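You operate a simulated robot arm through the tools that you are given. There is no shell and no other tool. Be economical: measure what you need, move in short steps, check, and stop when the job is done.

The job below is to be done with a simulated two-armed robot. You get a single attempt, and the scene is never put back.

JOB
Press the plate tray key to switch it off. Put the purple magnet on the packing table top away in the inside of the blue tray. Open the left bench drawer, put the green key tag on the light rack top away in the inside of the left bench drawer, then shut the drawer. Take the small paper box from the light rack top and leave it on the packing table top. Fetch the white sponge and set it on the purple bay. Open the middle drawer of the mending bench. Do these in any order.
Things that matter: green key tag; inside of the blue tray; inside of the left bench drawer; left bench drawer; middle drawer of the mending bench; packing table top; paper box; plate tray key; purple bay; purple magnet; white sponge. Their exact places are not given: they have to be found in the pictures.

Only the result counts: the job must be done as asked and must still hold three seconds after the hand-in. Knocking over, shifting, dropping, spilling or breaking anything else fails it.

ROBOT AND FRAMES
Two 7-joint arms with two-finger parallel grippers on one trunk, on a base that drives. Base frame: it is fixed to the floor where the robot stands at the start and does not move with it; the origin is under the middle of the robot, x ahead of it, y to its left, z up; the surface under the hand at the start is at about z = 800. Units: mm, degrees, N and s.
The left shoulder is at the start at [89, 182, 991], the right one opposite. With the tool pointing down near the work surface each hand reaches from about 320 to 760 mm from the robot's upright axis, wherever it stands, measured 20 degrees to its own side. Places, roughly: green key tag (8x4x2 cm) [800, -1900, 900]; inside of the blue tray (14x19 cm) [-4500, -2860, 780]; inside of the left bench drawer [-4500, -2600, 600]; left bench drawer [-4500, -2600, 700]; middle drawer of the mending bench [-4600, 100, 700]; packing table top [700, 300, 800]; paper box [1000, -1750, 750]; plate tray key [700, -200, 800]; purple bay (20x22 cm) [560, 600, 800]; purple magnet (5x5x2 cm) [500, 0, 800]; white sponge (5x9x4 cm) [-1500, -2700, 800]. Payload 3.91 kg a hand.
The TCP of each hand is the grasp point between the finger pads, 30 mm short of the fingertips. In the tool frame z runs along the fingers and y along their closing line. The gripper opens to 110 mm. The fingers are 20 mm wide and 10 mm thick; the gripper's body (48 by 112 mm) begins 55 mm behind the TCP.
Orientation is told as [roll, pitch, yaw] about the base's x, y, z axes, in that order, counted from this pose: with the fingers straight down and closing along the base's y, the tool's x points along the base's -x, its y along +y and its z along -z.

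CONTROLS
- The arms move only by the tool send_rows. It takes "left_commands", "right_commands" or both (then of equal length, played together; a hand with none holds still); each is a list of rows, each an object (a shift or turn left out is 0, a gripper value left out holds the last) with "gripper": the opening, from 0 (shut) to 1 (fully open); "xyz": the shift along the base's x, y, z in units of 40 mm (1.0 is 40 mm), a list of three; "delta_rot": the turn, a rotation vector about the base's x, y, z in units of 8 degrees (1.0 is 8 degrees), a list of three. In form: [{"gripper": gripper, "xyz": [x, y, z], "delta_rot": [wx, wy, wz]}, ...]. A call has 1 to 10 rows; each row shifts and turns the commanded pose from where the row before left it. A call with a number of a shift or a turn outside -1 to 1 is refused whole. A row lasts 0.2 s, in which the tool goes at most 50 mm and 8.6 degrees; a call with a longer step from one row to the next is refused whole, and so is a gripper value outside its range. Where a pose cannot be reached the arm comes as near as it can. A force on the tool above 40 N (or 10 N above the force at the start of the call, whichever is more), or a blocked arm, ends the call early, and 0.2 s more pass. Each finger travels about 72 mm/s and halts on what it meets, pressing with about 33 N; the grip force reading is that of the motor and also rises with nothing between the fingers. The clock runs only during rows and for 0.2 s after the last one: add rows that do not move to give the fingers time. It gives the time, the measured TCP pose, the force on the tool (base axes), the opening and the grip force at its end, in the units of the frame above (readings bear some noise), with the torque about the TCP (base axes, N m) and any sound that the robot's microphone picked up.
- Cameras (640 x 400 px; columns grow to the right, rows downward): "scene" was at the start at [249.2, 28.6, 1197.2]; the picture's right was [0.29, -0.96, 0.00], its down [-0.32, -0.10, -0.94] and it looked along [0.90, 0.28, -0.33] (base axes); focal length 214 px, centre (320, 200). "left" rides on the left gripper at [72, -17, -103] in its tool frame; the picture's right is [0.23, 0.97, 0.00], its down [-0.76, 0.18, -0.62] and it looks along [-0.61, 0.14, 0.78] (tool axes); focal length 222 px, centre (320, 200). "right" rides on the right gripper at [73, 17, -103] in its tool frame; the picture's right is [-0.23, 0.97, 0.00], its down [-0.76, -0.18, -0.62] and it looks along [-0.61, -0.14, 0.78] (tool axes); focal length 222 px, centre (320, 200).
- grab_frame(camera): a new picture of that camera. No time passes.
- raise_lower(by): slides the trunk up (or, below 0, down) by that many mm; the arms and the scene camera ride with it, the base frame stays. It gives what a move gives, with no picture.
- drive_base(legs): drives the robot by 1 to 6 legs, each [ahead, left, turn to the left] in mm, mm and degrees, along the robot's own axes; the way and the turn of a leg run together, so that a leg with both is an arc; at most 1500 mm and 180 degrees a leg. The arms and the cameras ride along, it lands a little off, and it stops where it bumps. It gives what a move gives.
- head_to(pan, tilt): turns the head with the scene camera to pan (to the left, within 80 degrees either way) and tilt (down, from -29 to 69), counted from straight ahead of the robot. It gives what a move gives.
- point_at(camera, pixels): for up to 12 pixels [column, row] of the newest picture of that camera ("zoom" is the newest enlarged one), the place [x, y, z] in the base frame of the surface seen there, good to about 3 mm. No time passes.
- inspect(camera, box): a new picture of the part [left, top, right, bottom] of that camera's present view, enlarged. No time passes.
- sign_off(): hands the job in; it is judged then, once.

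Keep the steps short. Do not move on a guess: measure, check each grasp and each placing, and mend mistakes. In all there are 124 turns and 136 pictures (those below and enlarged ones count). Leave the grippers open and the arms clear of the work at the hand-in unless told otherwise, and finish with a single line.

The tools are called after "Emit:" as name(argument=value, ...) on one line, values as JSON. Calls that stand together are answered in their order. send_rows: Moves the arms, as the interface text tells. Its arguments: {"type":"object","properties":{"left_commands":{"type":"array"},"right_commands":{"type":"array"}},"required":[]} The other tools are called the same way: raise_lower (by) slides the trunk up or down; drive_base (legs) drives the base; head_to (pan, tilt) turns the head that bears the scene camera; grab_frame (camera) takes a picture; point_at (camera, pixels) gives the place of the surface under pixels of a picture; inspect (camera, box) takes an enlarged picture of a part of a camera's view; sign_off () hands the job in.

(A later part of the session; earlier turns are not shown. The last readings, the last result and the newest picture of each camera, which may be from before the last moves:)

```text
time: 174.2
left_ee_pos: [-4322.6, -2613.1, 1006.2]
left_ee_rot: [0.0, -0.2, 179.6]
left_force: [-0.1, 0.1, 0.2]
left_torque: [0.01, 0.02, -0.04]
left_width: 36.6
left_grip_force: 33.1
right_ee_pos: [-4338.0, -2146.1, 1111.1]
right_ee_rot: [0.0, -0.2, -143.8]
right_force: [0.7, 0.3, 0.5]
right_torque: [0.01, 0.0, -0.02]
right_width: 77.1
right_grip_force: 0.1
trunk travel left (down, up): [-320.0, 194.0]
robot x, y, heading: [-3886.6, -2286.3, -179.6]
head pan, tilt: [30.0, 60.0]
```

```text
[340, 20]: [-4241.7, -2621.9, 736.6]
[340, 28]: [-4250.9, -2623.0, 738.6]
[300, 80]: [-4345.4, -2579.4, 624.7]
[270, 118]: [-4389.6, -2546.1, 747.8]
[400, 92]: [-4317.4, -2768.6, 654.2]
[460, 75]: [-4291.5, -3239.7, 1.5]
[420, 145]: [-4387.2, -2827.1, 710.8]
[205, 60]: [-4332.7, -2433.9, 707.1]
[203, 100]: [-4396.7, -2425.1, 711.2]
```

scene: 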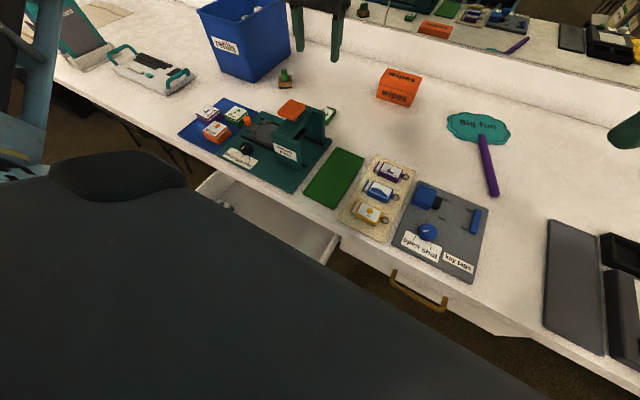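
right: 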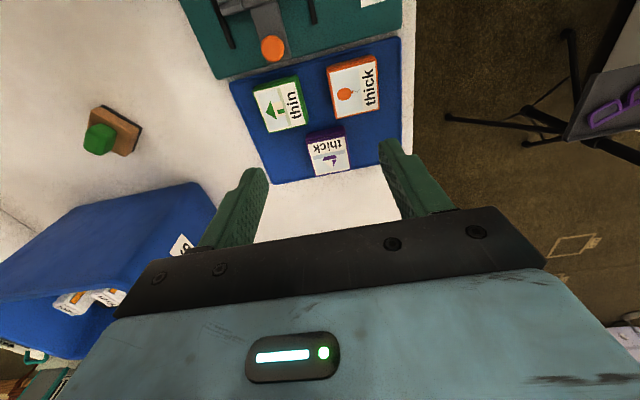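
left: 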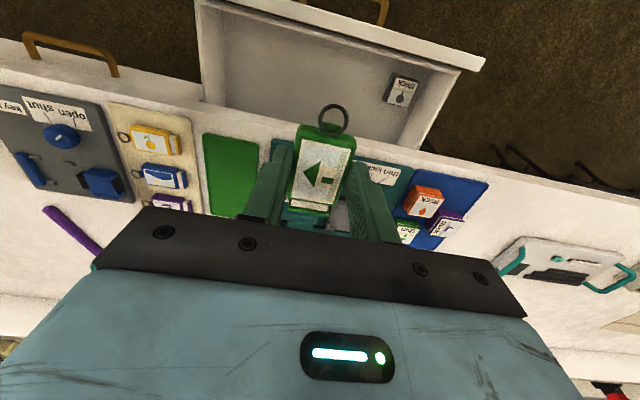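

The opening runs from x -4388 to -4252, so the hand is centred. I'll lower.

Emit:
send_rows(left_commands=[{"xyz": [0, 0, -1]}, {"xyz": [0, 0, -1]}, {"xyz": [0, 0, -1]}, {"xyz": [0, 0, -1]}, {"xyz": [0, 0, -1]}, {"xyz": [0, 0, -1]}, {"xyz": [0, 0, -0.8]}])

Emit:
grab_frame(camera="left")

```text
time: 175.8
left_ee_pos: [-4320.6, -2611.5, 733.5]
left_ee_rot: [0.0, 0.0, 179.5]
left_force: [0.4, 1.1, -0.4]
left_torque: [-0.01, 0.01, 0.02]
left_width: 36.7
left_grip_force: 32.8
right_ee_pos: [-4338.7, -2145.2, 1110.6]
right_ee_rot: [0.1, -0.2, -143.9]
right_force: [0.1, 0.9, 0.3]
right_torque: [0.02, 0.0, -0.02]
right_width: 76.9
right_grip_force: 0.1
trunk travel left (down, up): [-320.0, 194.0]
robot x, y, heading: [-3884.8, -2284.2, -179.7]
head pan, tilt: [30.0, 60.0]
```

```text
58 pictures are left
```

left: 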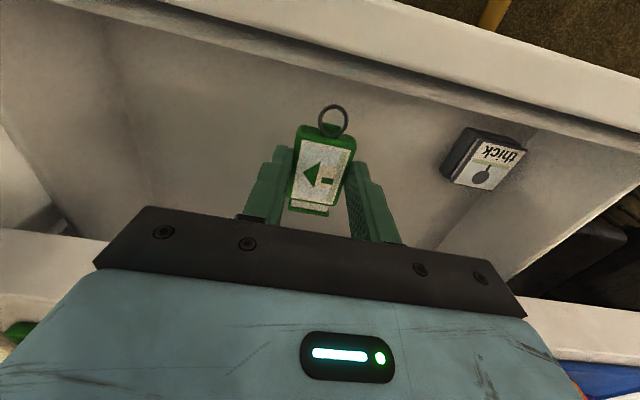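

The tag is inside the drawer space. I'll go down to about z 665, stopping on contact.

Emit:
send_rows(left_commands=[{"xyz": [-0.1, 0, -0.7]}, {"xyz": [0, 0, -0.6]}, {"xyz": [0, 0, -0.3]}, {"xyz": [0, 0, -0.1]}, {}])

```text
time: 177.1
left_ee_pos: [-4327.3, -2612.0, 664.9]
left_ee_rot: [0.1, 0.0, 179.7]
left_force: [-0.2, 0.4, -0.6]
left_torque: [0.0, 0.0, 0.01]
left_width: 36.6
left_grip_force: 32.8
right_ee_pos: [-4337.5, -2145.6, 1110.4]
right_ee_rot: [0.1, -0.1, -143.9]
right_force: [-0.4, -0.2, -0.1]
right_torque: [-0.01, 0.0, 0.03]
right_width: 77.2
right_grip_force: 0.0
trunk travel left (down, up): [-320.0, 194.0]
robot x, y, heading: [-3883.1, -2290.3, -179.8]
head pan, tilt: [30.0, 60.0]
```

Emit:
send_rows(left_commands=[{"xyz": [0, 0, -0.06]}, {"xyz": [0, 0, -0.06]}, {}])

```text
time: 177.8
left_ee_pos: [-4327.2, -2610.6, 661.0]
left_ee_rot: [0.0, -0.1, 179.5]
left_force: [0.8, -1.0, 4.5]
left_torque: [0.02, -0.05, 0.01]
left_width: 36.8
left_grip_force: 32.9
right_ee_pos: [-4337.3, -2144.4, 1111.0]
right_ee_rot: [0.1, -0.1, -144.0]
right_force: [-0.4, 1.0, 0.0]
right_torque: [0.0, 0.0, -0.03]
right_width: 77.1
right_grip_force: 0.1
trunk travel left (down, up): [-320.0, 194.0]
robot x, y, heading: [-3886.8, -2286.6, -179.9]
head pan, tilt: [30.0, 60.0]
```

The tag touches the drawer floor (4.5 N). I'll release it, lift out and check.

Emit:
send_rows(left_commands=[{"gripper": 0.6}, {"gripper": 0.6}, {"gripper": 0.6}, {"xyz": [0, 0, 0.8]}, {"xyz": [0, 0, 1]}, {"xyz": [0, 0, 1]}, {"xyz": [0, 0, 1]}, {"xyz": [0, 0, 1]}, {"xyz": [0, 0, 1]}])

Emit:
grab_frame(camera="left")

```text
time: 179.8
left_ee_pos: [-4325.5, -2609.9, 894.6]
left_ee_rot: [0.1, 0.0, 179.5]
left_force: [1.3, 0.8, -0.2]
left_torque: [0.01, 0.02, -0.03]
left_width: 65.9
left_grip_force: 0.0
right_ee_pos: [-4337.9, -2144.9, 1110.7]
right_ee_rot: [0.1, -0.2, -143.9]
right_force: [0.0, 0.5, 0.0]
right_torque: [-0.01, 0.01, 0.0]
right_width: 77.0
right_grip_force: 0.2
trunk travel left (down, up): [-320.0, 194.0]
robot x, y, heading: [-3888.1, -2291.5, -179.8]
head pan, tilt: [30.0, 60.0]
```

```text
57 pictures are left
```

left: 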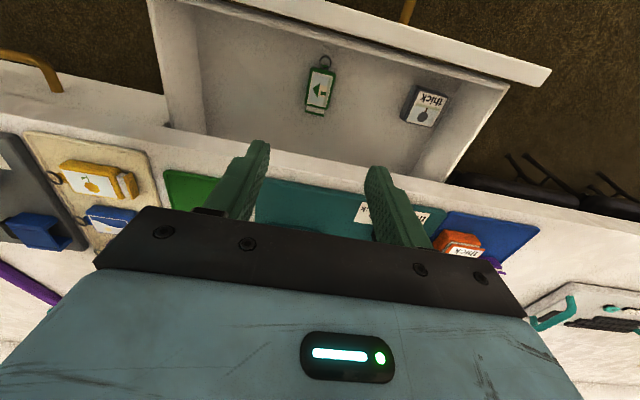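

The tag lies in the drawer. To shut it I'll push the handle bar with closed fingers from the front. I'll back the base off, close the gripper and bring the hand in front of the bar.

Emit:
drive_base(legs=[[-95, -40, 0]])

Emit:
send_rows(left_commands=[{"xyz": [0.7, -0.4, 0], "gripper": 0}, {"xyz": [0.7, -0.4, 0]}, {"xyz": [0.7, -0.4, 0]}, {}])

```text
time: 181.0
left_ee_pos: [-4231.0, -2571.0, 894.7]
left_ee_rot: [0.1, 0.0, 179.7]
left_force: [0.6, 0.1, -0.3]
left_torque: [-0.02, 0.0, -0.01]
left_width: 66.1
left_grip_force: 0.1
right_ee_pos: [-4243.4, -2106.9, 1111.1]
right_ee_rot: [0.1, -0.1, -143.9]
right_force: [0.7, 0.1, 0.3]
right_torque: [0.01, 0.0, 0.03]
right_width: 77.0
right_grip_force: 0.1
trunk travel left (down, up): [-320.0, 194.0]
robot x, y, heading: [-3790.6, -2248.0, -179.8]
head pan, tilt: [30.0, 60.0]
```

```text
time: 182.0
left_ee_pos: [-4147.4, -2618.1, 893.2]
left_ee_rot: [0.1, 0.0, 179.7]
left_force: [-0.4, 0.1, 0.3]
left_torque: [0.0, -0.01, 0.01]
left_width: 0.0
left_grip_force: 33.3
right_ee_pos: [-4245.6, -2104.9, 1110.5]
right_ee_rot: [0.2, -0.2, -143.8]
right_force: [0.1, -0.1, 0.2]
right_torque: [0.01, -0.01, -0.03]
right_width: 76.8
right_grip_force: 0.0
trunk travel left (down, up): [-320.0, 194.0]
robot x, y, heading: [-3792.7, -2248.2, -179.5]
head pan, tilt: [30.0, 60.0]
```

Emit:
send_rows(left_commands=[{"xyz": [0, 0, -0.9]}, {"xyz": [0, 0, -0.9]}, {"xyz": [0, 0, -0.9]}, {"xyz": [0, 0, -0.9]}, {"xyz": [0, 0, -0.9]}, {"xyz": [0, 0, -0.6]}])

Emit:
grab_frame(camera="left")

```text
time: 183.4
left_ee_pos: [-4149.3, -2619.5, 691.8]
left_ee_rot: [-0.1, 0.0, 179.6]
left_force: [0.1, 0.9, -0.7]
left_torque: [-0.02, 0.0, 0.0]
left_width: 0.0
left_grip_force: 33.2
right_ee_pos: [-4243.9, -2104.9, 1109.7]
right_ee_rot: [0.1, 0.0, -143.9]
right_force: [0.2, 0.4, 0.3]
right_torque: [0.01, -0.01, 0.03]
right_width: 77.1
right_grip_force: 0.1
trunk travel left (down, up): [-320.0, 194.0]
robot x, y, heading: [-3791.3, -2251.4, -179.4]
head pan, tilt: [30.0, 60.0]
```

```text
56 pictures are left
```

left: 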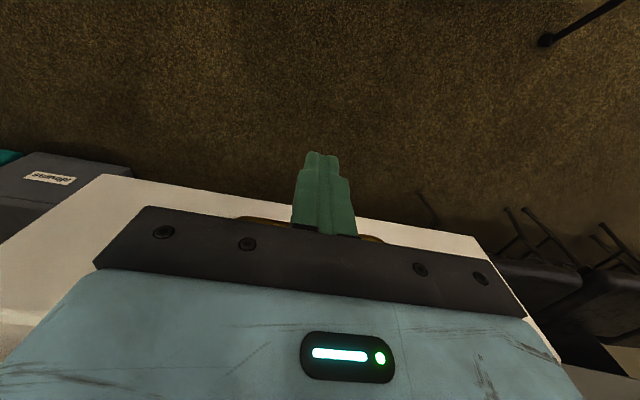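

The fingers stand in front of the bar. I'll push in -x.

Emit:
send_rows(left_commands=[{"xyz": [-0.5, 0, 0]}, {"xyz": [-0.5, 0, 0]}, {"xyz": [-0.6, 0, 0]}, {"xyz": [-0.6, 0, 0]}, {"xyz": [-0.6, 0, 0]}, {"xyz": [-0.6, 0, 0]}, {"xyz": [-0.6, 0, 0]}, {"xyz": [-0.5, 0, 0]}, {"xyz": [-0.3, 0, 0]}])

Emit:
grab_frame(camera="scene")

```text
time: 185.4
left_ee_pos: [-4339.9, -2617.6, 691.3]
left_ee_rot: [0.1, 0.0, 179.7]
left_force: [0.5, -0.3, 0.3]
left_torque: [0.02, 0.02, 0.02]
left_width: 0.2
left_grip_force: 32.7
right_ee_pos: [-4243.9, -2106.7, 1111.2]
right_ee_rot: [0.1, -0.1, -143.8]
right_force: [0.2, -0.6, -0.5]
right_torque: [0.02, -0.01, 0.0]
right_width: 77.0
right_grip_force: 0.2
trunk travel left (down, up): [-320.0, 194.0]
robot x, y, heading: [-3793.0, -2248.1, -179.8]
head pan, tilt: [30.0, 60.0]
```

```text
55 pictures are left
```

scene: 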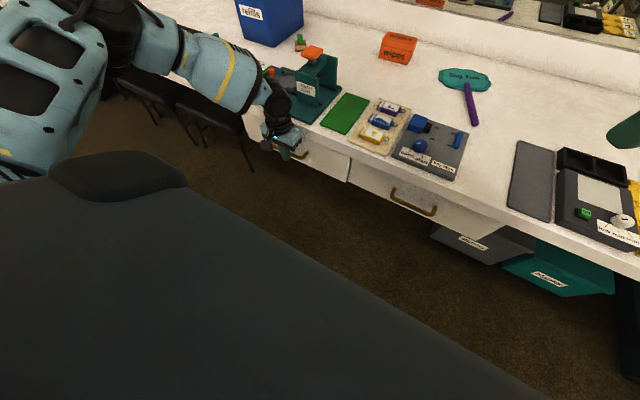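

It's almost shut. I'll push the last bit in small steps until it stops.

Emit:
send_rows(left_commands=[{"xyz": [-0.12, 0, 0]}, {"xyz": [-0.12, 0, 0]}, {"xyz": [-0.12, 0, 0]}, {"xyz": [-0.12, 0, 0]}, {"xyz": [-0.12, 0, 0]}])

```text
time: 186.0
left_ee_pos: [-4339.7, -2618.4, 688.9]
left_ee_rot: [0.0, 0.7, 179.8]
left_force: [19.7, 2.8, 8.2]
left_torque: [-0.41, 2.17, 0.22]
left_width: 0.0
left_grip_force: 32.8
right_ee_pos: [-4241.5, -2105.6, 1112.1]
right_ee_rot: [0.2, -0.2, -143.6]
right_force: [0.3, -0.5, -0.6]
right_torque: [0.03, -0.02, -0.01]
right_width: 77.2
right_grip_force: 0.1
trunk travel left (down, up): [-320.0, 194.0]
robot x, y, heading: [-3787.9, -2248.6, -179.6]
head pan, tilt: [30.0, 60.0]
stopped in row 3 (left hand): the force on the tool passed its limit at 44 N (the readings are from after the stop); the commanded pose is now the measured one
```

It stopped at 44 N, but the torque says the hand's back met the counter edge, so the drawer is still about 1 cm open. I'll back off, tilt the hand 45°, and push on the drawer face just above the bar instead.

Emit:
send_rows(left_commands=[{"xyz": [0.7, 0, 0]}, {"xyz": [0.7, 0, 0.2], "delta_rot": [0, 0.9, 0]}, {"xyz": [0, 0, 0.2], "delta_rot": [0, 0.95, 0]}, {"xyz": [0, 0, 0.2], "delta_rot": [0, 0.95, 0]}, {"xyz": [0, 0, 0.2], "delta_rot": [0, 0.95, 0]}, {"xyz": [0, 0, 0.1], "delta_rot": [0, 0.95, 0]}, {"delta_rot": [0, 0.95, 0]}])

Emit:
inspect(camera="scene", box=[220, 60, 400, 200])

Emit:
grab_frame(camera="left")

```text
time: 187.6
left_ee_pos: [-4287.2, -2618.2, 723.6]
left_ee_rot: [0.2, -44.8, 179.9]
left_force: [0.6, 0.8, -0.8]
left_torque: [0.0, 0.02, 0.01]
left_width: 0.0
left_grip_force: 32.7
right_ee_pos: [-4243.6, -2106.8, 1110.1]
right_ee_rot: [0.0, -0.2, -143.7]
right_force: [-0.6, 0.1, 0.6]
right_torque: [0.01, 0.02, -0.02]
right_width: 77.2
right_grip_force: 0.1
trunk travel left (down, up): [-320.0, 194.0]
robot x, y, heading: [-3791.3, -2246.9, -179.7]
head pan, tilt: [30.0, 60.0]
```

```text
2.86 times, centred on (310, 130) of scene
```

zoom: 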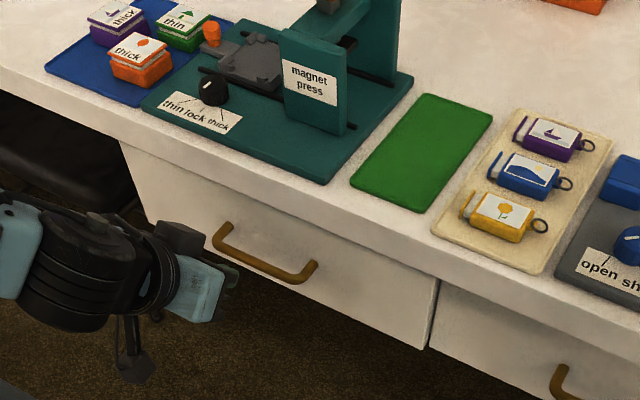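

```text
53 pictures are left
```

left: 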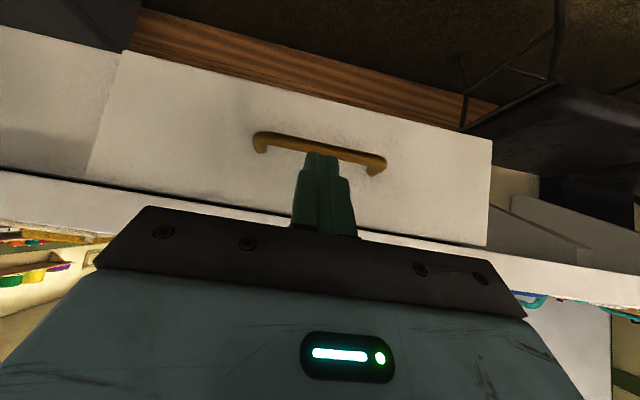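

Emit:
point_at(camera="zoom", pixels=[[170, 190], [390, 300], [500, 330], [260, 262], [560, 385], [350, 270]])

Emit:
send_rows(left_commands=[{"xyz": [-0.7, 0, 0]}, {"xyz": [-0.6, 0, 0]}, {"xyz": [-0.3, 0, 0]}, {"xyz": [-0.2, 0, 0]}, {"xyz": [-0.15, 0, 0]}, {"xyz": [-0.15, 0, 0]}, {"xyz": [-0.1, 0, 0]}, {"xyz": [-0.1, 0, 0]}, {"xyz": [-0.1, 0, 0]}])

```text
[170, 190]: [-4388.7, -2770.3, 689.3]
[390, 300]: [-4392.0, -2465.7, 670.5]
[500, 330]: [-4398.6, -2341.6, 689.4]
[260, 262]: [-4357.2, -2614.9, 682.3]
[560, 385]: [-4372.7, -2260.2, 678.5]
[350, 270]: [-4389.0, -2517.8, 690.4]
```

```text
time: 189.5
left_ee_pos: [-4373.2, -2619.0, 722.9]
left_ee_rot: [0.0, -44.0, 180.0]
left_force: [3.4, 2.0, 0.2]
left_torque: [-0.11, 0.16, 0.12]
left_width: 0.0
left_grip_force: 33.0
right_ee_pos: [-4241.8, -2107.0, 1113.2]
right_ee_rot: [0.1, -0.2, -143.5]
right_force: [-0.3, -0.9, -0.2]
right_torque: [0.01, 0.04, 0.03]
right_width: 77.1
right_grip_force: 0.0
trunk travel left (down, up): [-320.0, 194.0]
robot x, y, heading: [-3788.4, -2250.1, -179.3]
head pan, tilt: [30.0, 60.0]
stopped in row 9 (left hand): the force on the tool passed its limit at 46 N (the readings are from after the stop); the commanded pose is now the measured one
```

It was about 10 mm open (x -4389 against -4399). I've now pushed it until it stopped. I'll check the face position.

Emit:
inspect(camera="scene", box=[220, 60, 400, 200])

Emit:
point_at(camera="zoom", pixels=[[170, 190], [390, 300], [500, 330], [180, 200], [370, 290], [350, 270]])

```text
2.86 times, centred on (310, 130) of scene
```

zoom: 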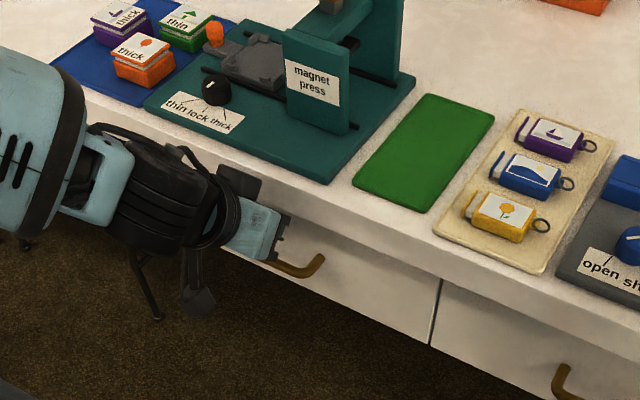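

```text
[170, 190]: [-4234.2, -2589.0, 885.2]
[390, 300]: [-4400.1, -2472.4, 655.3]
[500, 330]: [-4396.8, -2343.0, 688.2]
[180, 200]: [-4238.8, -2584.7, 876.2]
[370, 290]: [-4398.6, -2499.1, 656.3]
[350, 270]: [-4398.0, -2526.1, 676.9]
```

The drawer is shut (face at -4399). I'll retract the left hand and set it upright, then drive towards the mending bench.

Emit:
send_rows(left_commands=[{"xyz": [0.9, 0, 0.2]}, {"xyz": [0.9, 0.1, 0.5], "delta_rot": [0, -0.7, 0]}, {"xyz": [0.3, 0.3, 0.8], "delta_rot": [0, -0.7, 0]}, {"xyz": [0, 0.3, 0.8], "delta_rot": [0, -0.7, 0]}, {"xyz": [0, 0.3, 0.8], "delta_rot": [0, -0.7, 0]}, {"xyz": [0, 0.3, 0.8], "delta_rot": [0, -0.7, 0]}, {"xyz": [0, 0.3, 0.8], "delta_rot": [0, -0.7, 0]}, {"xyz": [0, 0.3, 0.8], "delta_rot": [0, -0.7, 0]}, {"xyz": [0, 0, 0.8], "delta_rot": [0, -0.6, 0]}])

Emit:
drive_base(legs=[[-30, -1000, 0], [0, -400, 0]])

Emit:
head_to(pan=-45, tilt=28)

Emit:
grab_frame(camera="scene")

```text
time: 191.5
left_ee_pos: [-4291.8, -2543.8, 972.9]
left_ee_rot: [0.0, 0.0, 179.7]
left_force: [0.1, 0.2, -0.9]
left_torque: [-0.01, 0.0, -0.02]
left_width: 0.0
left_grip_force: 32.7
right_ee_pos: [-4242.5, -2107.7, 1109.7]
right_ee_rot: [0.1, 0.0, -143.6]
right_force: [0.3, 0.1, -0.1]
right_torque: [0.0, 0.01, 0.01]
right_width: 77.1
right_grip_force: 0.0
trunk travel left (down, up): [-320.0, 194.0]
robot x, y, heading: [-3790.7, -2249.6, -179.5]
head pan, tilt: [30.0, 60.0]
```

```text
time: 204.0
left_ee_pos: [-4273.6, -1166.4, 972.6]
left_ee_rot: [0.0, 0.0, 179.6]
left_force: [-0.1, 0.4, -0.2]
left_torque: [-0.03, -0.01, -0.03]
left_width: 0.1
left_grip_force: 32.9
right_ee_pos: [-4223.8, -729.8, 1110.6]
right_ee_rot: [0.1, -0.1, -143.9]
right_force: [-0.5, 0.7, 0.2]
right_torque: [0.0, 0.01, 0.0]
right_width: 77.1
right_grip_force: 0.0
trunk travel left (down, up): [-320.0, 194.0]
robot x, y, heading: [-3770.9, -872.7, -180.1]
head pan, tilt: [30.0, 60.0]
```

```text
time: 205.5
left_ee_pos: [-4274.1, -1166.6, 972.4]
left_ee_rot: [0.1, 0.0, 179.5]
left_force: [0.5, -0.2, -0.2]
left_torque: [0.02, 0.0, -0.01]
left_width: 0.0
left_grip_force: 32.7
right_ee_pos: [-4222.3, -729.6, 1109.4]
right_ee_rot: [0.1, -0.1, -143.9]
right_force: [-0.5, -0.9, 0.0]
right_torque: [0.02, 0.05, 0.0]
right_width: 77.2
right_grip_force: 0.0
trunk travel left (down, up): [-320.0, 194.0]
robot x, y, heading: [-3772.3, -870.8, -180.1]
head pan, tilt: [-45.0, 28.0]
```

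```text
51 pictures are left
```

scene: 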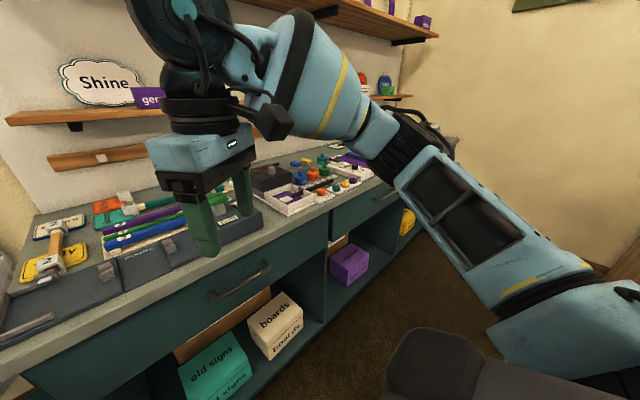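

The bench's drawers run along its front; the left one's handle is at (240,282). I'll go further right to face the middle one.

Emit:
drive_base(legs=[[0, -1150, 0]])

Emit:
head_to(pan=20, tilt=35)

Emit:
grab_frame(camera="scene")

```text
time: 215.9
left_ee_pos: [-4273.1, -5.4, 972.9]
left_ee_rot: [0.0, -0.1, 178.6]
left_force: [0.8, -0.3, -0.1]
left_torque: [-0.02, -0.02, -0.01]
left_width: 0.0
left_grip_force: 32.7
right_ee_pos: [-4215.1, 430.3, 1111.1]
right_ee_rot: [0.1, -0.1, -144.9]
right_force: [0.6, 0.6, 0.1]
right_torque: [0.0, 0.0, 0.02]
right_width: 76.8
right_grip_force: 0.0
trunk travel left (down, up): [-320.0, 194.0]
robot x, y, heading: [-3769.2, 274.6, 179.2]
head pan, tilt: [-45.0, 28.0]
```

```text
time: 217.2
left_ee_pos: [-4273.4, -4.8, 972.3]
left_ee_rot: [0.0, 0.0, 178.6]
left_force: [0.4, -0.7, -0.5]
left_torque: [0.01, -0.03, 0.01]
left_width: 0.0
left_grip_force: 32.6
right_ee_pos: [-4215.0, 428.9, 1110.4]
right_ee_rot: [0.2, -0.1, -144.9]
right_force: [-0.1, 0.1, 0.7]
right_torque: [0.02, -0.01, 0.0]
right_width: 77.1
right_grip_force: 0.0
trunk travel left (down, up): [-320.0, 194.0]
robot x, y, heading: [-3768.5, 277.6, 179.4]
head pan, tilt: [20.0, 35.0]
```

```text
50 pictures are left
```

scene: 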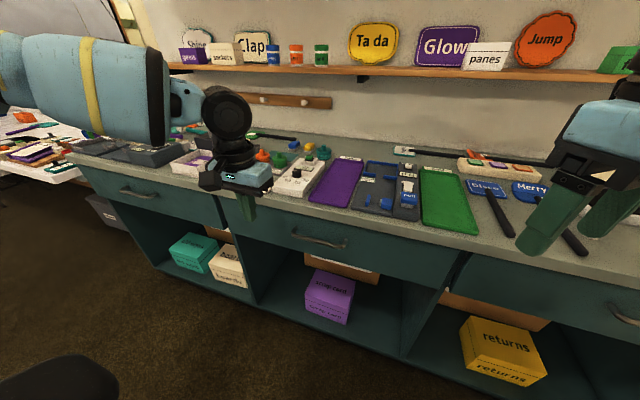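

Now all three drawers show: left (142,195), middle (320,240) and right (625,315). I'll measure the middle handle.

Emit:
inspect(camera="scene", box=[220, 180, 480, 340])

Emit:
point_at(camera="scene", pixels=[[300, 237], [320, 243], [340, 245], [293, 231], [345, 242], [320, 232], [320, 250], [320, 215], [320, 225], [230, 215], [455, 270]])

```text
2.46 times, centred on (350, 260) of scene
```

zoom: 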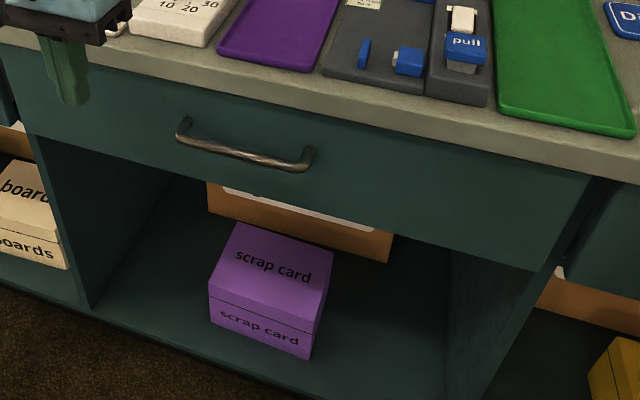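

```text
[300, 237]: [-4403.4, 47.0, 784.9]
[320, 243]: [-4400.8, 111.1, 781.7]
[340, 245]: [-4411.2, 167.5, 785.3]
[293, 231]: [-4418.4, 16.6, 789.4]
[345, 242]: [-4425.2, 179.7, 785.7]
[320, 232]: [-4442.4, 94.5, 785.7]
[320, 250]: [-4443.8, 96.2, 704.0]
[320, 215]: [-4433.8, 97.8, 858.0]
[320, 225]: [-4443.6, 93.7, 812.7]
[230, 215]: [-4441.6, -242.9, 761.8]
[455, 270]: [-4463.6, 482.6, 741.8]
```

The bar's centre is at (-4406, 100, 781) and the face at x -4443. I'll pull the hand back while turning it to yaw 90, then drive so the geometry matches the earlier drawer: robot at about (-3910, 444).

Emit:
send_rows(left_commands=[{"xyz": [0.8, 0, 0], "delta_rot": [0, 0, -1], "gripper": 0.4}, {"xyz": [0.8, 0, 0], "delta_rot": [0, 0, -1]}, {"xyz": [0.8, 0, 0], "delta_rot": [0, 0, -1]}, {"xyz": [0.6, -0.5, 0], "delta_rot": [0, 0, -1]}, {"xyz": [0, -0.5, 0], "delta_rot": [0, 0, -1]}, {"xyz": [0, -0.5, 0], "delta_rot": [0, 0, -1]}, {"delta_rot": [0, 0, -1]}, {"delta_rot": [0, 0, -1]}, {"delta_rot": [0, 0, -1]}, {"delta_rot": [0, 0, -1]}])

Emit:
drive_base(legs=[[135, -167, 0.6]])

```text
time: 219.4
left_ee_pos: [-4153.7, -65.9, 971.6]
left_ee_rot: [0.0, 0.0, 98.5]
left_force: [-0.7, 0.2, 0.3]
left_torque: [0.04, -0.02, 0.0]
left_width: 44.1
left_grip_force: 0.1
right_ee_pos: [-4215.2, 430.3, 1111.3]
right_ee_rot: [0.0, -0.1, -145.0]
right_force: [1.1, -0.3, -0.6]
right_torque: [-0.02, 0.01, 0.0]
right_width: 77.0
right_grip_force: 0.0
trunk travel left (down, up): [-320.0, 194.0]
robot x, y, heading: [-3767.8, 275.1, 179.2]
head pan, tilt: [20.0, 35.0]
```

```text
time: 221.5
left_ee_pos: [-4287.6, 94.6, 972.5]
left_ee_rot: [-0.1, 0.1, 99.3]
left_force: [0.1, 0.2, -0.2]
left_torque: [0.0, 0.01, -0.01]
left_width: 44.1
left_grip_force: 0.1
right_ee_pos: [-4352.9, 588.9, 1112.3]
right_ee_rot: [0.1, -0.1, -144.4]
right_force: [-0.4, -0.3, 0.0]
right_torque: [0.0, -0.04, 0.03]
right_width: 77.1
right_grip_force: 0.1
trunk travel left (down, up): [-320.0, 194.0]
robot x, y, heading: [-3900.6, 443.4, 179.7]
head pan, tilt: [20.0, 35.0]
```

Emit:
raise_lower(by=48)

Emit:
send_rows(left_commands=[{"xyz": [-0.2, 0, -0.3], "delta_rot": [0, 0, -0.58]}, {"xyz": [-0.2, 0, -0.5], "delta_rot": [0, 0, -0.58]}, {"xyz": [-0.2, 0, -0.6], "delta_rot": [0, 0.9, 0]}, {"xyz": [0, 0, -0.6], "delta_rot": [0, 0.9, 0]}, {"xyz": [0, 0, -0.6], "delta_rot": [0, 0.9, 0]}, {"xyz": [0, 0, -0.6], "delta_rot": [0, 0.9, 0]}, {"xyz": [0, 0, -0.6], "delta_rot": [0, 0.9, 0]}, {"xyz": [0, 0, -0.5], "delta_rot": [0, 1, 0]}, {"xyz": [0, 0, -0.3], "delta_rot": [0, 1, 0]}, {"delta_rot": [0, 1, 0]}])

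Emit:
grab_frame(camera="left")

```text
time: 222.4
left_ee_pos: [-4287.4, 95.4, 1019.5]
left_ee_rot: [-0.1, -0.1, 99.2]
left_force: [0.2, -0.8, -0.5]
left_torque: [0.02, 0.01, 0.0]
left_width: 43.9
left_grip_force: 0.0
right_ee_pos: [-4353.9, 590.3, 1158.3]
right_ee_rot: [0.1, 0.0, -144.3]
right_force: [-0.4, 1.2, 0.1]
right_torque: [0.02, 0.01, -0.02]
right_width: 77.0
right_grip_force: 0.0
trunk travel left (down, up): [-368.0, 146.0]
robot x, y, heading: [-3902.6, 440.7, 179.5]
head pan, tilt: [20.0, 35.0]
```

```text
time: 224.6
left_ee_pos: [-4310.1, 94.0, 836.6]
left_ee_rot: [60.1, 0.0, 90.0]
left_force: [-0.1, 0.5, -0.8]
left_torque: [0.0, -0.02, 0.01]
left_width: 44.1
left_grip_force: 0.1
right_ee_pos: [-4353.0, 589.7, 1158.7]
right_ee_rot: [0.1, -0.2, -144.3]
right_force: [0.5, 0.0, -0.9]
right_torque: [0.01, -0.01, 0.01]
right_width: 77.1
right_grip_force: 0.1
trunk travel left (down, up): [-368.0, 146.0]
robot x, y, heading: [-3900.9, 442.8, 179.9]
head pan, tilt: [20.0, 35.0]
```

```text
48 pictures are left
```

left: 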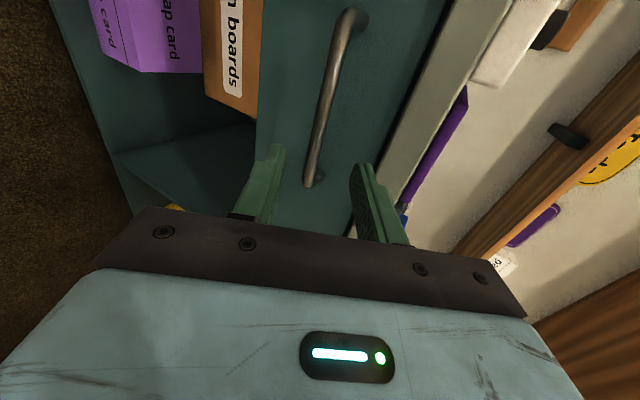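

The orientation is fine and the bar is in view. I'll measure the bar in this picture.

Emit:
point_at(camera="left", pixels=[[330, 75], [322, 110], [315, 150], [340, 40], [308, 180], [380, 80], [350, 120]])

```text
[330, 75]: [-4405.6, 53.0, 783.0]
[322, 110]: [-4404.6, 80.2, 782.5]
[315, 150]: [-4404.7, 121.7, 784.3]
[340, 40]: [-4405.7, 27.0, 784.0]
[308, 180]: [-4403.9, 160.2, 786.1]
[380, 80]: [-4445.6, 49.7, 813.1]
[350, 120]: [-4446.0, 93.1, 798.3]
```

The bar's centre is (-4409, 780). I'll approach to TCP (-4392, 791).

Emit:
send_rows(left_commands=[{"xyz": [-0.5, 0.02, -0.29]}, {"xyz": [-0.5, 0.02, -0.29]}, {"xyz": [-0.5, 0.02, -0.29]}, {"xyz": [-0.55, 0.02, -0.28]}])

Emit:
grab_frame(camera="left")

```text
time: 225.6
left_ee_pos: [-4393.9, 98.6, 790.8]
left_ee_rot: [59.9, -0.1, 89.9]
left_force: [-1.3, -0.2, -1.0]
left_torque: [-0.02, -0.01, 0.0]
left_width: 43.9
left_grip_force: 0.0
right_ee_pos: [-4353.9, 589.4, 1158.4]
right_ee_rot: [0.1, 0.0, -144.3]
right_force: [0.0, -0.1, 0.0]
right_torque: [-0.04, -0.03, 0.01]
right_width: 76.7
right_grip_force: 0.0
trunk travel left (down, up): [-368.0, 146.0]
robot x, y, heading: [-3902.7, 439.4, 180.0]
head pan, tilt: [20.0, 35.0]
```

```text
47 pictures are left
```

left: 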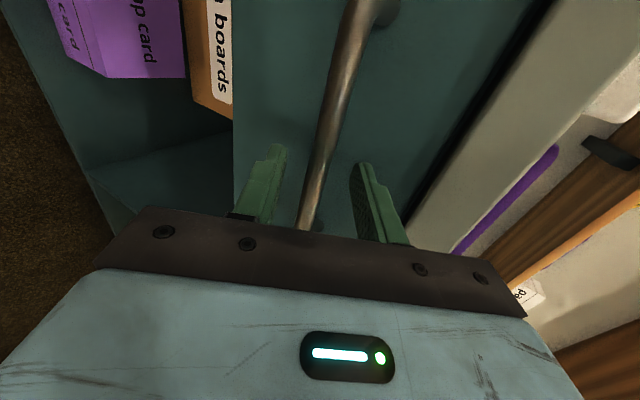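

The bar lies between the fingers. I'll grip and pull with the arm.

Emit:
send_rows(left_commands=[{"gripper": 0}, {"gripper": 0}, {"gripper": 0}, {"xyz": [0.4, 0, 0]}, {"xyz": [0.6, 0, 0]}, {"xyz": [0.6, 0, 0]}, {"xyz": [0.6, 0, 0]}, {"xyz": [0.6, 0, 0]}, {"xyz": [0.6, 0, 0]}])

Emit:
grab_frame(camera="scene")

```text
time: 227.6
left_ee_pos: [-4257.5, 97.3, 790.9]
left_ee_rot: [60.0, 0.0, 90.0]
left_force: [1.7, -3.3, -6.5]
left_torque: [0.27, -0.26, 0.28]
left_width: 13.6
left_grip_force: 44.3
right_ee_pos: [-4353.2, 588.7, 1158.9]
right_ee_rot: [0.0, -0.1, -144.3]
right_force: [0.0, 0.1, 0.2]
right_torque: [-0.01, 0.01, -0.01]
right_width: 77.0
right_grip_force: 0.1
trunk travel left (down, up): [-368.0, 146.0]
robot x, y, heading: [-3903.7, 440.4, 179.6]
head pan, tilt: [20.0, 35.0]
```

```text
46 pictures are left
```

scene: 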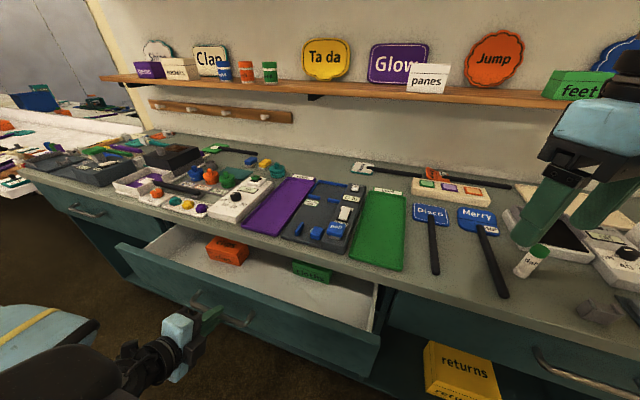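

It's open 137 mm. To open it wider, I'll keep the grip and drive the base back 100 mm.

Emit:
drive_base(legs=[[-50, 0, 0], [-50, 0, 0]])

Emit:
grab_frame(camera="scene")

```text
time: 229.1
left_ee_pos: [-4157.7, 98.8, 790.0]
left_ee_rot: [60.1, 0.0, 89.9]
left_force: [-0.1, -0.6, -6.3]
left_torque: [0.13, 0.19, 0.4]
left_width: 13.5
left_grip_force: 45.4
right_ee_pos: [-4253.3, 588.2, 1159.9]
right_ee_rot: [0.0, 0.0, -144.3]
right_force: [0.4, -1.0, 0.9]
right_torque: [-0.03, 0.03, -0.02]
right_width: 76.9
right_grip_force: 0.0
trunk travel left (down, up): [-368.0, 146.0]
robot x, y, heading: [-3803.9, 441.0, 179.7]
head pan, tilt: [20.0, 35.0]
```

```text
45 pictures are left
```

scene: 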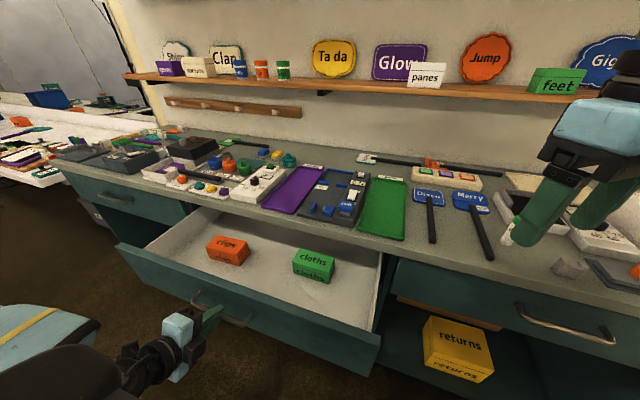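

It's open about 237 mm. I'll release, back away and lift the hand.

Emit:
send_rows(left_commands=[{"gripper": 0.4}, {"gripper": 0.4}, {}])

Emit:
drive_base(legs=[[-120, 0, 0]])

Emit:
send_rows(left_commands=[{"xyz": [0, 0, 0.5], "delta_rot": [0, -0.77, 0]}, {"xyz": [0, 0, 0.5], "delta_rot": [0, -0.77, 0]}, {"xyz": [0, 0, 0.7], "delta_rot": [0, -0.77, 0]}, {"xyz": [0, 0, 0.7], "delta_rot": [0, -0.77, 0]}, {"xyz": [0, 0, 0.7], "delta_rot": [0, -0.77, 0]}, {"xyz": [0, 0, 0.7], "delta_rot": [0, -0.77, 0]}, {"xyz": [0, 0, 0.7], "delta_rot": [0, -0.77, 0]}, {"xyz": [0, 0, 0.7], "delta_rot": [0, -0.77, 0]}, {"xyz": [0, 0, 0.5], "delta_rot": [0, -0.77, 0]}, {"delta_rot": [0, -0.6, 0]}])

Emit:
grab_frame(camera="scene")

```text
time: 229.9
left_ee_pos: [-4158.1, 98.4, 791.0]
left_ee_rot: [59.9, 0.0, 89.9]
left_force: [0.3, -0.3, -0.1]
left_torque: [0.02, 0.0, 0.02]
left_width: 44.1
left_grip_force: 0.0
right_ee_pos: [-4252.3, 588.3, 1156.9]
right_ee_rot: [0.0, -0.1, -144.2]
right_force: [0.0, -0.2, -0.7]
right_torque: [0.0, -0.02, -0.01]
right_width: 77.0
right_grip_force: 0.0
trunk travel left (down, up): [-368.0, 146.0]
robot x, y, heading: [-3798.4, 442.4, 179.8]
head pan, tilt: [20.0, 35.0]
```

```text
time: 231.1
left_ee_pos: [-4038.2, 98.0, 788.9]
left_ee_rot: [60.0, 0.1, 89.9]
left_force: [-0.4, -0.3, 0.0]
left_torque: [-0.02, -0.01, -0.02]
left_width: 44.1
left_grip_force: 0.0
right_ee_pos: [-4133.7, 587.1, 1159.7]
right_ee_rot: [0.0, -0.1, -144.2]
right_force: [0.0, -0.7, -0.2]
right_torque: [0.0, 0.06, -0.03]
right_width: 76.9
right_grip_force: 0.1
trunk travel left (down, up): [-368.0, 146.0]
robot x, y, heading: [-3684.0, 441.5, 180.0]
head pan, tilt: [20.0, 35.0]
```

```text
time: 233.3
left_ee_pos: [-4073.3, 74.6, 986.2]
left_ee_rot: [-0.4, 0.1, 89.9]
left_force: [-0.2, 1.0, 0.6]
left_torque: [0.05, -0.05, -0.02]
left_width: 44.2
left_grip_force: 0.1
left hand out of reach, approached as far as the arm can: row 1, 2, 3, 4
right_ee_pos: [-4135.1, 588.9, 1158.5]
right_ee_rot: [0.1, -0.1, -144.2]
right_force: [-0.3, 0.1, 0.0]
right_torque: [0.02, 0.0, -0.03]
right_width: 77.2
right_grip_force: 0.1
trunk travel left (down, up): [-368.0, 146.0]
robot x, y, heading: [-3683.3, 440.9, 180.3]
head pan, tilt: [20.0, 35.0]
```

```text
44 pictures are left
```

scene: 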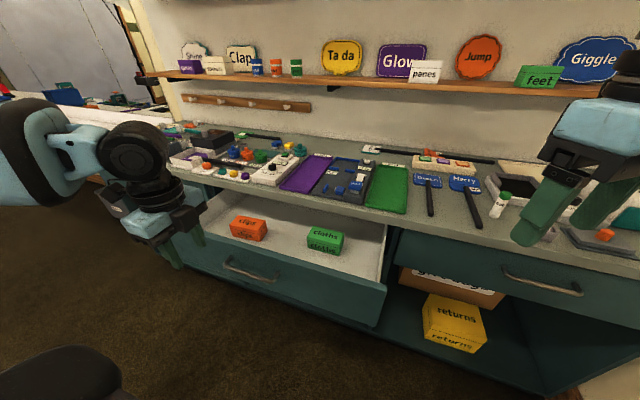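

The middle drawer stands open. Next is the sponge. I'll drive back towards the aisle (heading kept), stopping at about (-3750,-1600), turn to face +x, and look.

Emit:
drive_base(legs=[[40, 1000, 0], [40, 1050, 0], [0, 0, -90], [0, 0, -90]])

Emit:
head_to(pan=-30, tilt=18)

Emit:
grab_frame(camera="scene")

```text
time: 259.0
left_ee_pos: [-3369.1, -1225.9, 985.5]
left_ee_rot: [-0.3, 0.0, -90.8]
left_force: [0.7, -0.2, 0.2]
left_torque: [-0.02, 0.02, 0.02]
left_width: 44.1
left_grip_force: 0.0
right_ee_pos: [-3315.2, -1738.6, 1158.2]
right_ee_rot: [0.0, -0.1, 35.0]
right_force: [0.0, -0.1, -0.2]
right_torque: [-0.02, 0.0, 0.0]
right_width: 76.9
right_grip_force: 0.0
trunk travel left (down, up): [-368.0, 146.0]
robot x, y, heading: [-3769.5, -1584.2, -0.6]
head pan, tilt: [20.0, 35.0]
```

```text
time: 260.2
left_ee_pos: [-3370.9, -1225.0, 986.6]
left_ee_rot: [-0.4, 0.0, -90.8]
left_force: [-0.1, 0.0, -1.1]
left_torque: [0.0, -0.05, 0.0]
left_width: 43.9
left_grip_force: 0.1
right_ee_pos: [-3315.6, -1739.5, 1158.4]
right_ee_rot: [0.1, 0.0, 34.9]
right_force: [0.4, -0.3, -0.1]
right_torque: [-0.01, 0.03, 0.03]
right_width: 76.9
right_grip_force: 0.1
trunk travel left (down, up): [-368.0, 146.0]
robot x, y, heading: [-3764.9, -1583.2, -1.1]
head pan, tilt: [-30.0, 18.0]
```

```text
43 pictures are left
```

scene: 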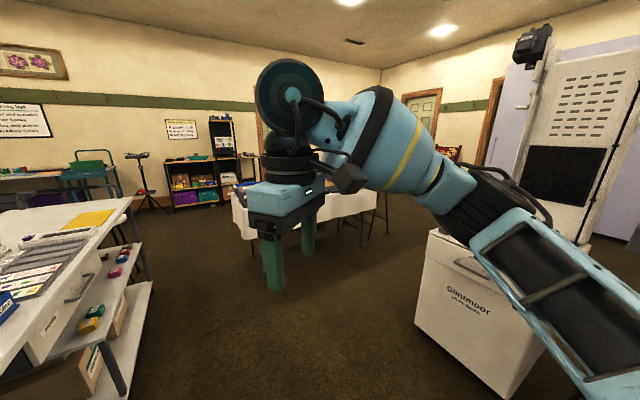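

I'll pull the left hand in and also open it, then drive ahead to get a view of the cloth table from its west side.

Emit:
send_rows(left_commands=[{"xyz": [0.2, -0.9, 0.3], "gripper": 1, "delta_rot": [0, 0, 0.9]}, {"xyz": [0.2, -0.9, 0.3], "delta_rot": [0, 0, 0.95]}, {"xyz": [0.2, -0.9, 0.3], "delta_rot": [0, 0, 0.95]}, {"delta_rot": [0, 0, 0.95]}, {"delta_rot": [0, 0, 0.95]}, {"delta_rot": [0, 0, 0.95]}, {"delta_rot": [0, 0, 0.95]}, {"delta_rot": [0, 0, 0.95]}, {"delta_rot": [0, 0, 0.95]}, {"delta_rot": [0, 0, 0.95]}])

Emit:
drive_base(legs=[[1000, 0, 0], [100, -500, 0]])

Emit:
head_to(pan=-20, tilt=28)

Emit:
grab_frame(camera="scene")

```text
time: 262.4
left_ee_pos: [-3345.5, -1333.3, 1021.5]
left_ee_rot: [-0.3, 0.1, -15.1]
left_force: [-0.5, 1.2, 0.1]
left_torque: [-0.02, 0.02, -0.03]
left_width: 109.6
left_grip_force: 0.1
right_ee_pos: [-3314.7, -1737.9, 1159.7]
right_ee_rot: [0.1, -0.1, 35.0]
right_force: [-0.2, -0.8, 0.0]
right_torque: [0.0, 0.01, 0.04]
right_width: 77.0
right_grip_force: 0.2
trunk travel left (down, up): [-368.0, 146.0]
robot x, y, heading: [-3764.3, -1585.5, -1.0]
head pan, tilt: [-30.0, 18.0]
```

```text
time: 272.1
left_ee_pos: [-2239.5, -1844.2, 1021.9]
left_ee_rot: [-0.4, 0.0, -14.8]
left_force: [-0.2, -0.5, -0.3]
left_torque: [-0.02, 0.03, 0.02]
left_width: 109.9
left_grip_force: 0.0
right_ee_pos: [-2205.7, -2248.7, 1159.4]
right_ee_rot: [0.0, -0.1, 35.4]
right_force: [-0.2, 0.5, 0.0]
right_torque: [0.03, 0.0, -0.04]
right_width: 76.9
right_grip_force: 0.0
trunk travel left (down, up): [-368.0, 146.0]
robot x, y, heading: [-2654.2, -2104.0, -0.5]
head pan, tilt: [-30.0, 18.0]
```

```text
time: 272.9
left_ee_pos: [-2240.5, -1844.3, 1022.4]
left_ee_rot: [-0.3, 0.0, -14.8]
left_force: [-0.1, 1.0, -0.6]
left_torque: [-0.01, 0.0, -0.05]
left_width: 109.7
left_grip_force: 0.1
right_ee_pos: [-2206.7, -2250.2, 1159.2]
right_ee_rot: [0.0, -0.1, 35.4]
right_force: [0.1, 0.2, 0.0]
right_torque: [0.0, -0.01, -0.01]
right_width: 77.2
right_grip_force: 0.0
trunk travel left (down, up): [-368.0, 146.0]
robot x, y, heading: [-2657.0, -2102.1, -0.9]
head pan, tilt: [-20.0, 28.0]
```

```text
42 pictures are left
```

scene: 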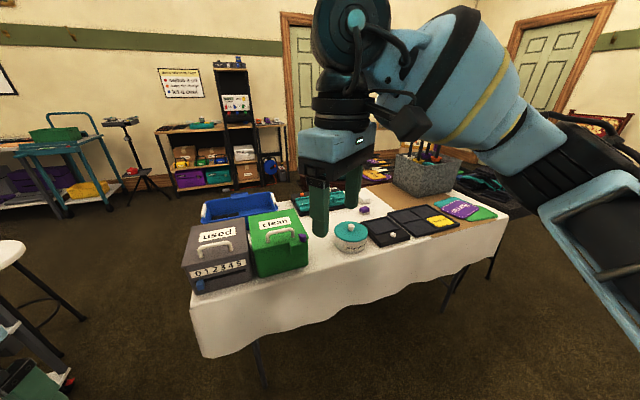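

Emit:
inspect(camera="scene", box=[180, 130, 520, 300])

Emit:
point_at(camera="scene", pixels=[[195, 290], [500, 220], [265, 210], [340, 195], [350, 235], [430, 225], [365, 210], [430, 160], [215, 240], [350, 255], [480, 290]])

```text
1.88 times, centred on (350, 215) of scene
```

zoom: 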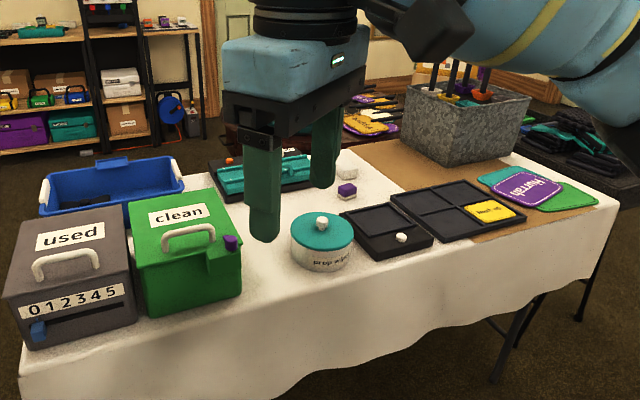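

```text
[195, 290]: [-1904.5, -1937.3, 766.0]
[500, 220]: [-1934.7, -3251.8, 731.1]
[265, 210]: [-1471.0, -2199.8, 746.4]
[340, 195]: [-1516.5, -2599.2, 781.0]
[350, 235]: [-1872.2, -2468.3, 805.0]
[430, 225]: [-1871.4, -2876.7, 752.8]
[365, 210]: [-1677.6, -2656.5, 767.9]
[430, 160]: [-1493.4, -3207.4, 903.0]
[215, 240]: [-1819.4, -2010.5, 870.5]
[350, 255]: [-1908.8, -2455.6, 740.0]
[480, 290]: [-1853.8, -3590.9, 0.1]
```

Something white lies at zoom (347,170), about (-1517,-2600). I'll move the right hand aside and zoom in there.

Emit:
send_rows(right_commands=[{"xyz": [-0.7, -0.7, 0], "delta_rot": [0, 0, -0.9]}, {"xyz": [-0.7, -0.7, 0], "delta_rot": [0, 0, -0.9]}, {"xyz": [-0.5, -0.8, 0], "delta_rot": [0, 0, -0.9]}, {"xyz": [0, -0.9, 0], "delta_rot": [0, 0, -0.9]}, {"delta_rot": [0, 0, -0.8], "gripper": 1}])

Emit:
inspect(camera="scene", box=[290, 150, 470, 260])

```text
time: 274.1
left_ee_pos: [-2239.1, -1843.5, 1021.6]
left_ee_rot: [-0.3, 0.1, -14.7]
left_force: [-0.4, 0.5, -0.4]
left_torque: [-0.01, 0.01, -0.02]
left_width: 110.0
left_grip_force: 0.0
right_ee_pos: [-2282.3, -2373.5, 1158.1]
right_ee_rot: [0.1, 0.0, 0.0]
right_force: [0.3, 0.6, -0.5]
right_torque: [0.01, -0.01, 0.0]
right_width: 109.9
right_grip_force: 0.0
trunk travel left (down, up): [-368.0, 146.0]
robot x, y, heading: [-2656.7, -2097.0, -0.1]
head pan, tilt: [-20.0, 28.0]
```

```text
3.56 times, centred on (380, 205) of scene
```

zoom: 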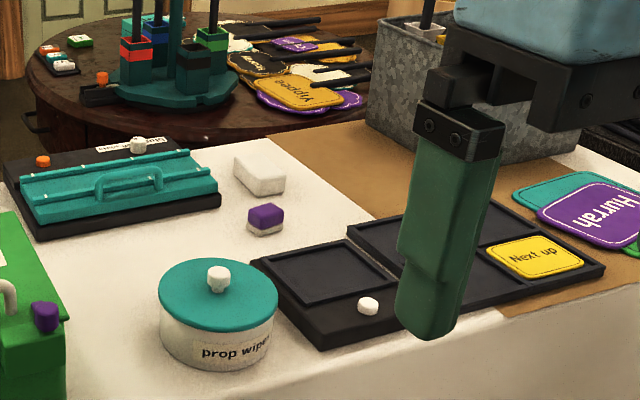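

The white sponge is at zoom (260,175), beside a purple and white sponge at (266,220). I'll measure it.

Emit:
point_at(camera="zoom", pixels=[[236, 160], [273, 158], [284, 172], [264, 185], [260, 168], [262, 193], [265, 215], [245, 180], [300, 190], [360, 210], [100, 215], [215, 200]])

```text
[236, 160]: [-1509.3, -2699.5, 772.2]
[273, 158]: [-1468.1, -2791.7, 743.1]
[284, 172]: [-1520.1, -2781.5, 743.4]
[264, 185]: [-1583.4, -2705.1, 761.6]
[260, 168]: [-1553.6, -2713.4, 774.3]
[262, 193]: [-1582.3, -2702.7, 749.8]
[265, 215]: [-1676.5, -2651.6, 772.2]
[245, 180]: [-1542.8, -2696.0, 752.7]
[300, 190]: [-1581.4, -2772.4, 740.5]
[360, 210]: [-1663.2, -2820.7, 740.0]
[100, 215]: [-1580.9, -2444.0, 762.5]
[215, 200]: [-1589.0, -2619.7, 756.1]
```

The sponge's centre is at about (-1545,-2720), top z 775, with its long side along x. I'll come in from the west side to about (-2200,-2590), facing +x.

Emit:
drive_base(legs=[[250, -250, 0], [205, -240, 0]])

Emit:
send_rows(right_commands=[{"xyz": [0.9, 0, -0.2]}, {"xyz": [0.9, 0, -0.3]}, {"xyz": [0.9, 0.2, -0.3], "delta_rot": [0, -0.5, 0]}, {"xyz": [0.9, 0.2, -0.3], "delta_rot": [0, -0.5, 0]}, {"xyz": [0.9, 0.2, -0.3], "delta_rot": [0, -0.5, 0]}, {"xyz": [0.9, 0.2, -0.3], "delta_rot": [0, -0.5, 0]}, {"xyz": [0.6, 0.2, -0.3], "delta_rot": [0, -0.5, 0]}])

Emit:
grab_frame(camera="right")

```text
time: 279.2
left_ee_pos: [-1786.4, -2344.8, 1021.6]
left_ee_rot: [-0.2, -0.1, -14.8]
left_force: [0.1, 0.3, 0.0]
left_torque: [-0.04, 0.02, -0.01]
left_width: 110.1
left_grip_force: 0.1
right_ee_pos: [-1828.5, -2873.7, 1158.4]
right_ee_rot: [0.1, -0.1, 0.2]
right_force: [0.0, 0.0, -0.4]
right_torque: [-0.05, 0.0, -0.02]
right_width: 109.9
right_grip_force: 0.1
trunk travel left (down, up): [-368.0, 146.0]
robot x, y, heading: [-2205.9, -2600.4, -0.5]
head pan, tilt: [-20.0, 28.0]
```

```text
time: 280.8
left_ee_pos: [-1785.7, -2344.1, 1021.3]
left_ee_rot: [-0.3, 0.0, -14.8]
left_force: [-0.2, 0.6, -0.2]
left_torque: [0.03, 0.0, -0.01]
left_width: 110.0
left_grip_force: 0.0
right_ee_pos: [-1587.1, -2835.1, 1077.9]
right_ee_rot: [0.0, -20.1, 0.3]
right_force: [-0.3, 0.0, 0.7]
right_torque: [-0.01, -0.02, 0.0]
right_width: 110.0
right_grip_force: 0.0
trunk travel left (down, up): [-368.0, 146.0]
robot x, y, heading: [-2198.0, -2599.5, -0.3]
head pan, tilt: [-20.0, 28.0]
```

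```text
39 pictures are left
```

right: 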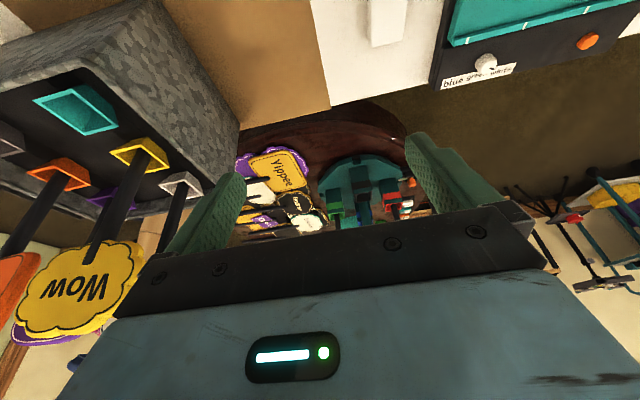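

The sponge is at (387,20) in the hand view. I'll shift the hand +113 mm in y and a little back and down, then measure.

Emit:
send_rows(right_commands=[{"xyz": [0, 0.95, -0.3]}, {"xyz": [0, 0.95, -0.6]}, {"xyz": [0, 0.93, -0.9]}, {"xyz": [0, 0, -0.9]}])

Emit:
grab_frame(camera="right")

```text
refused: row 3 steps farther than a row can; nothing moved
```

```text
38 pictures are left
```

right: 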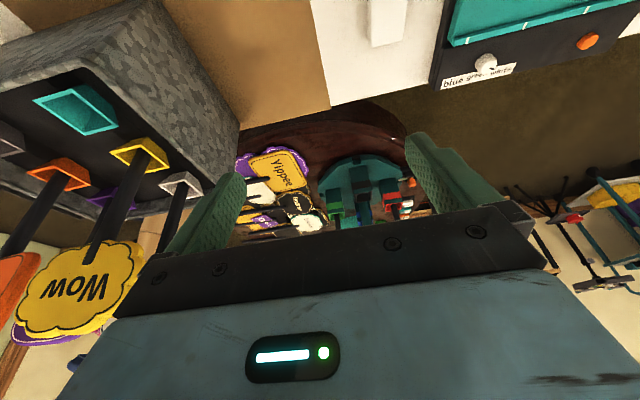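

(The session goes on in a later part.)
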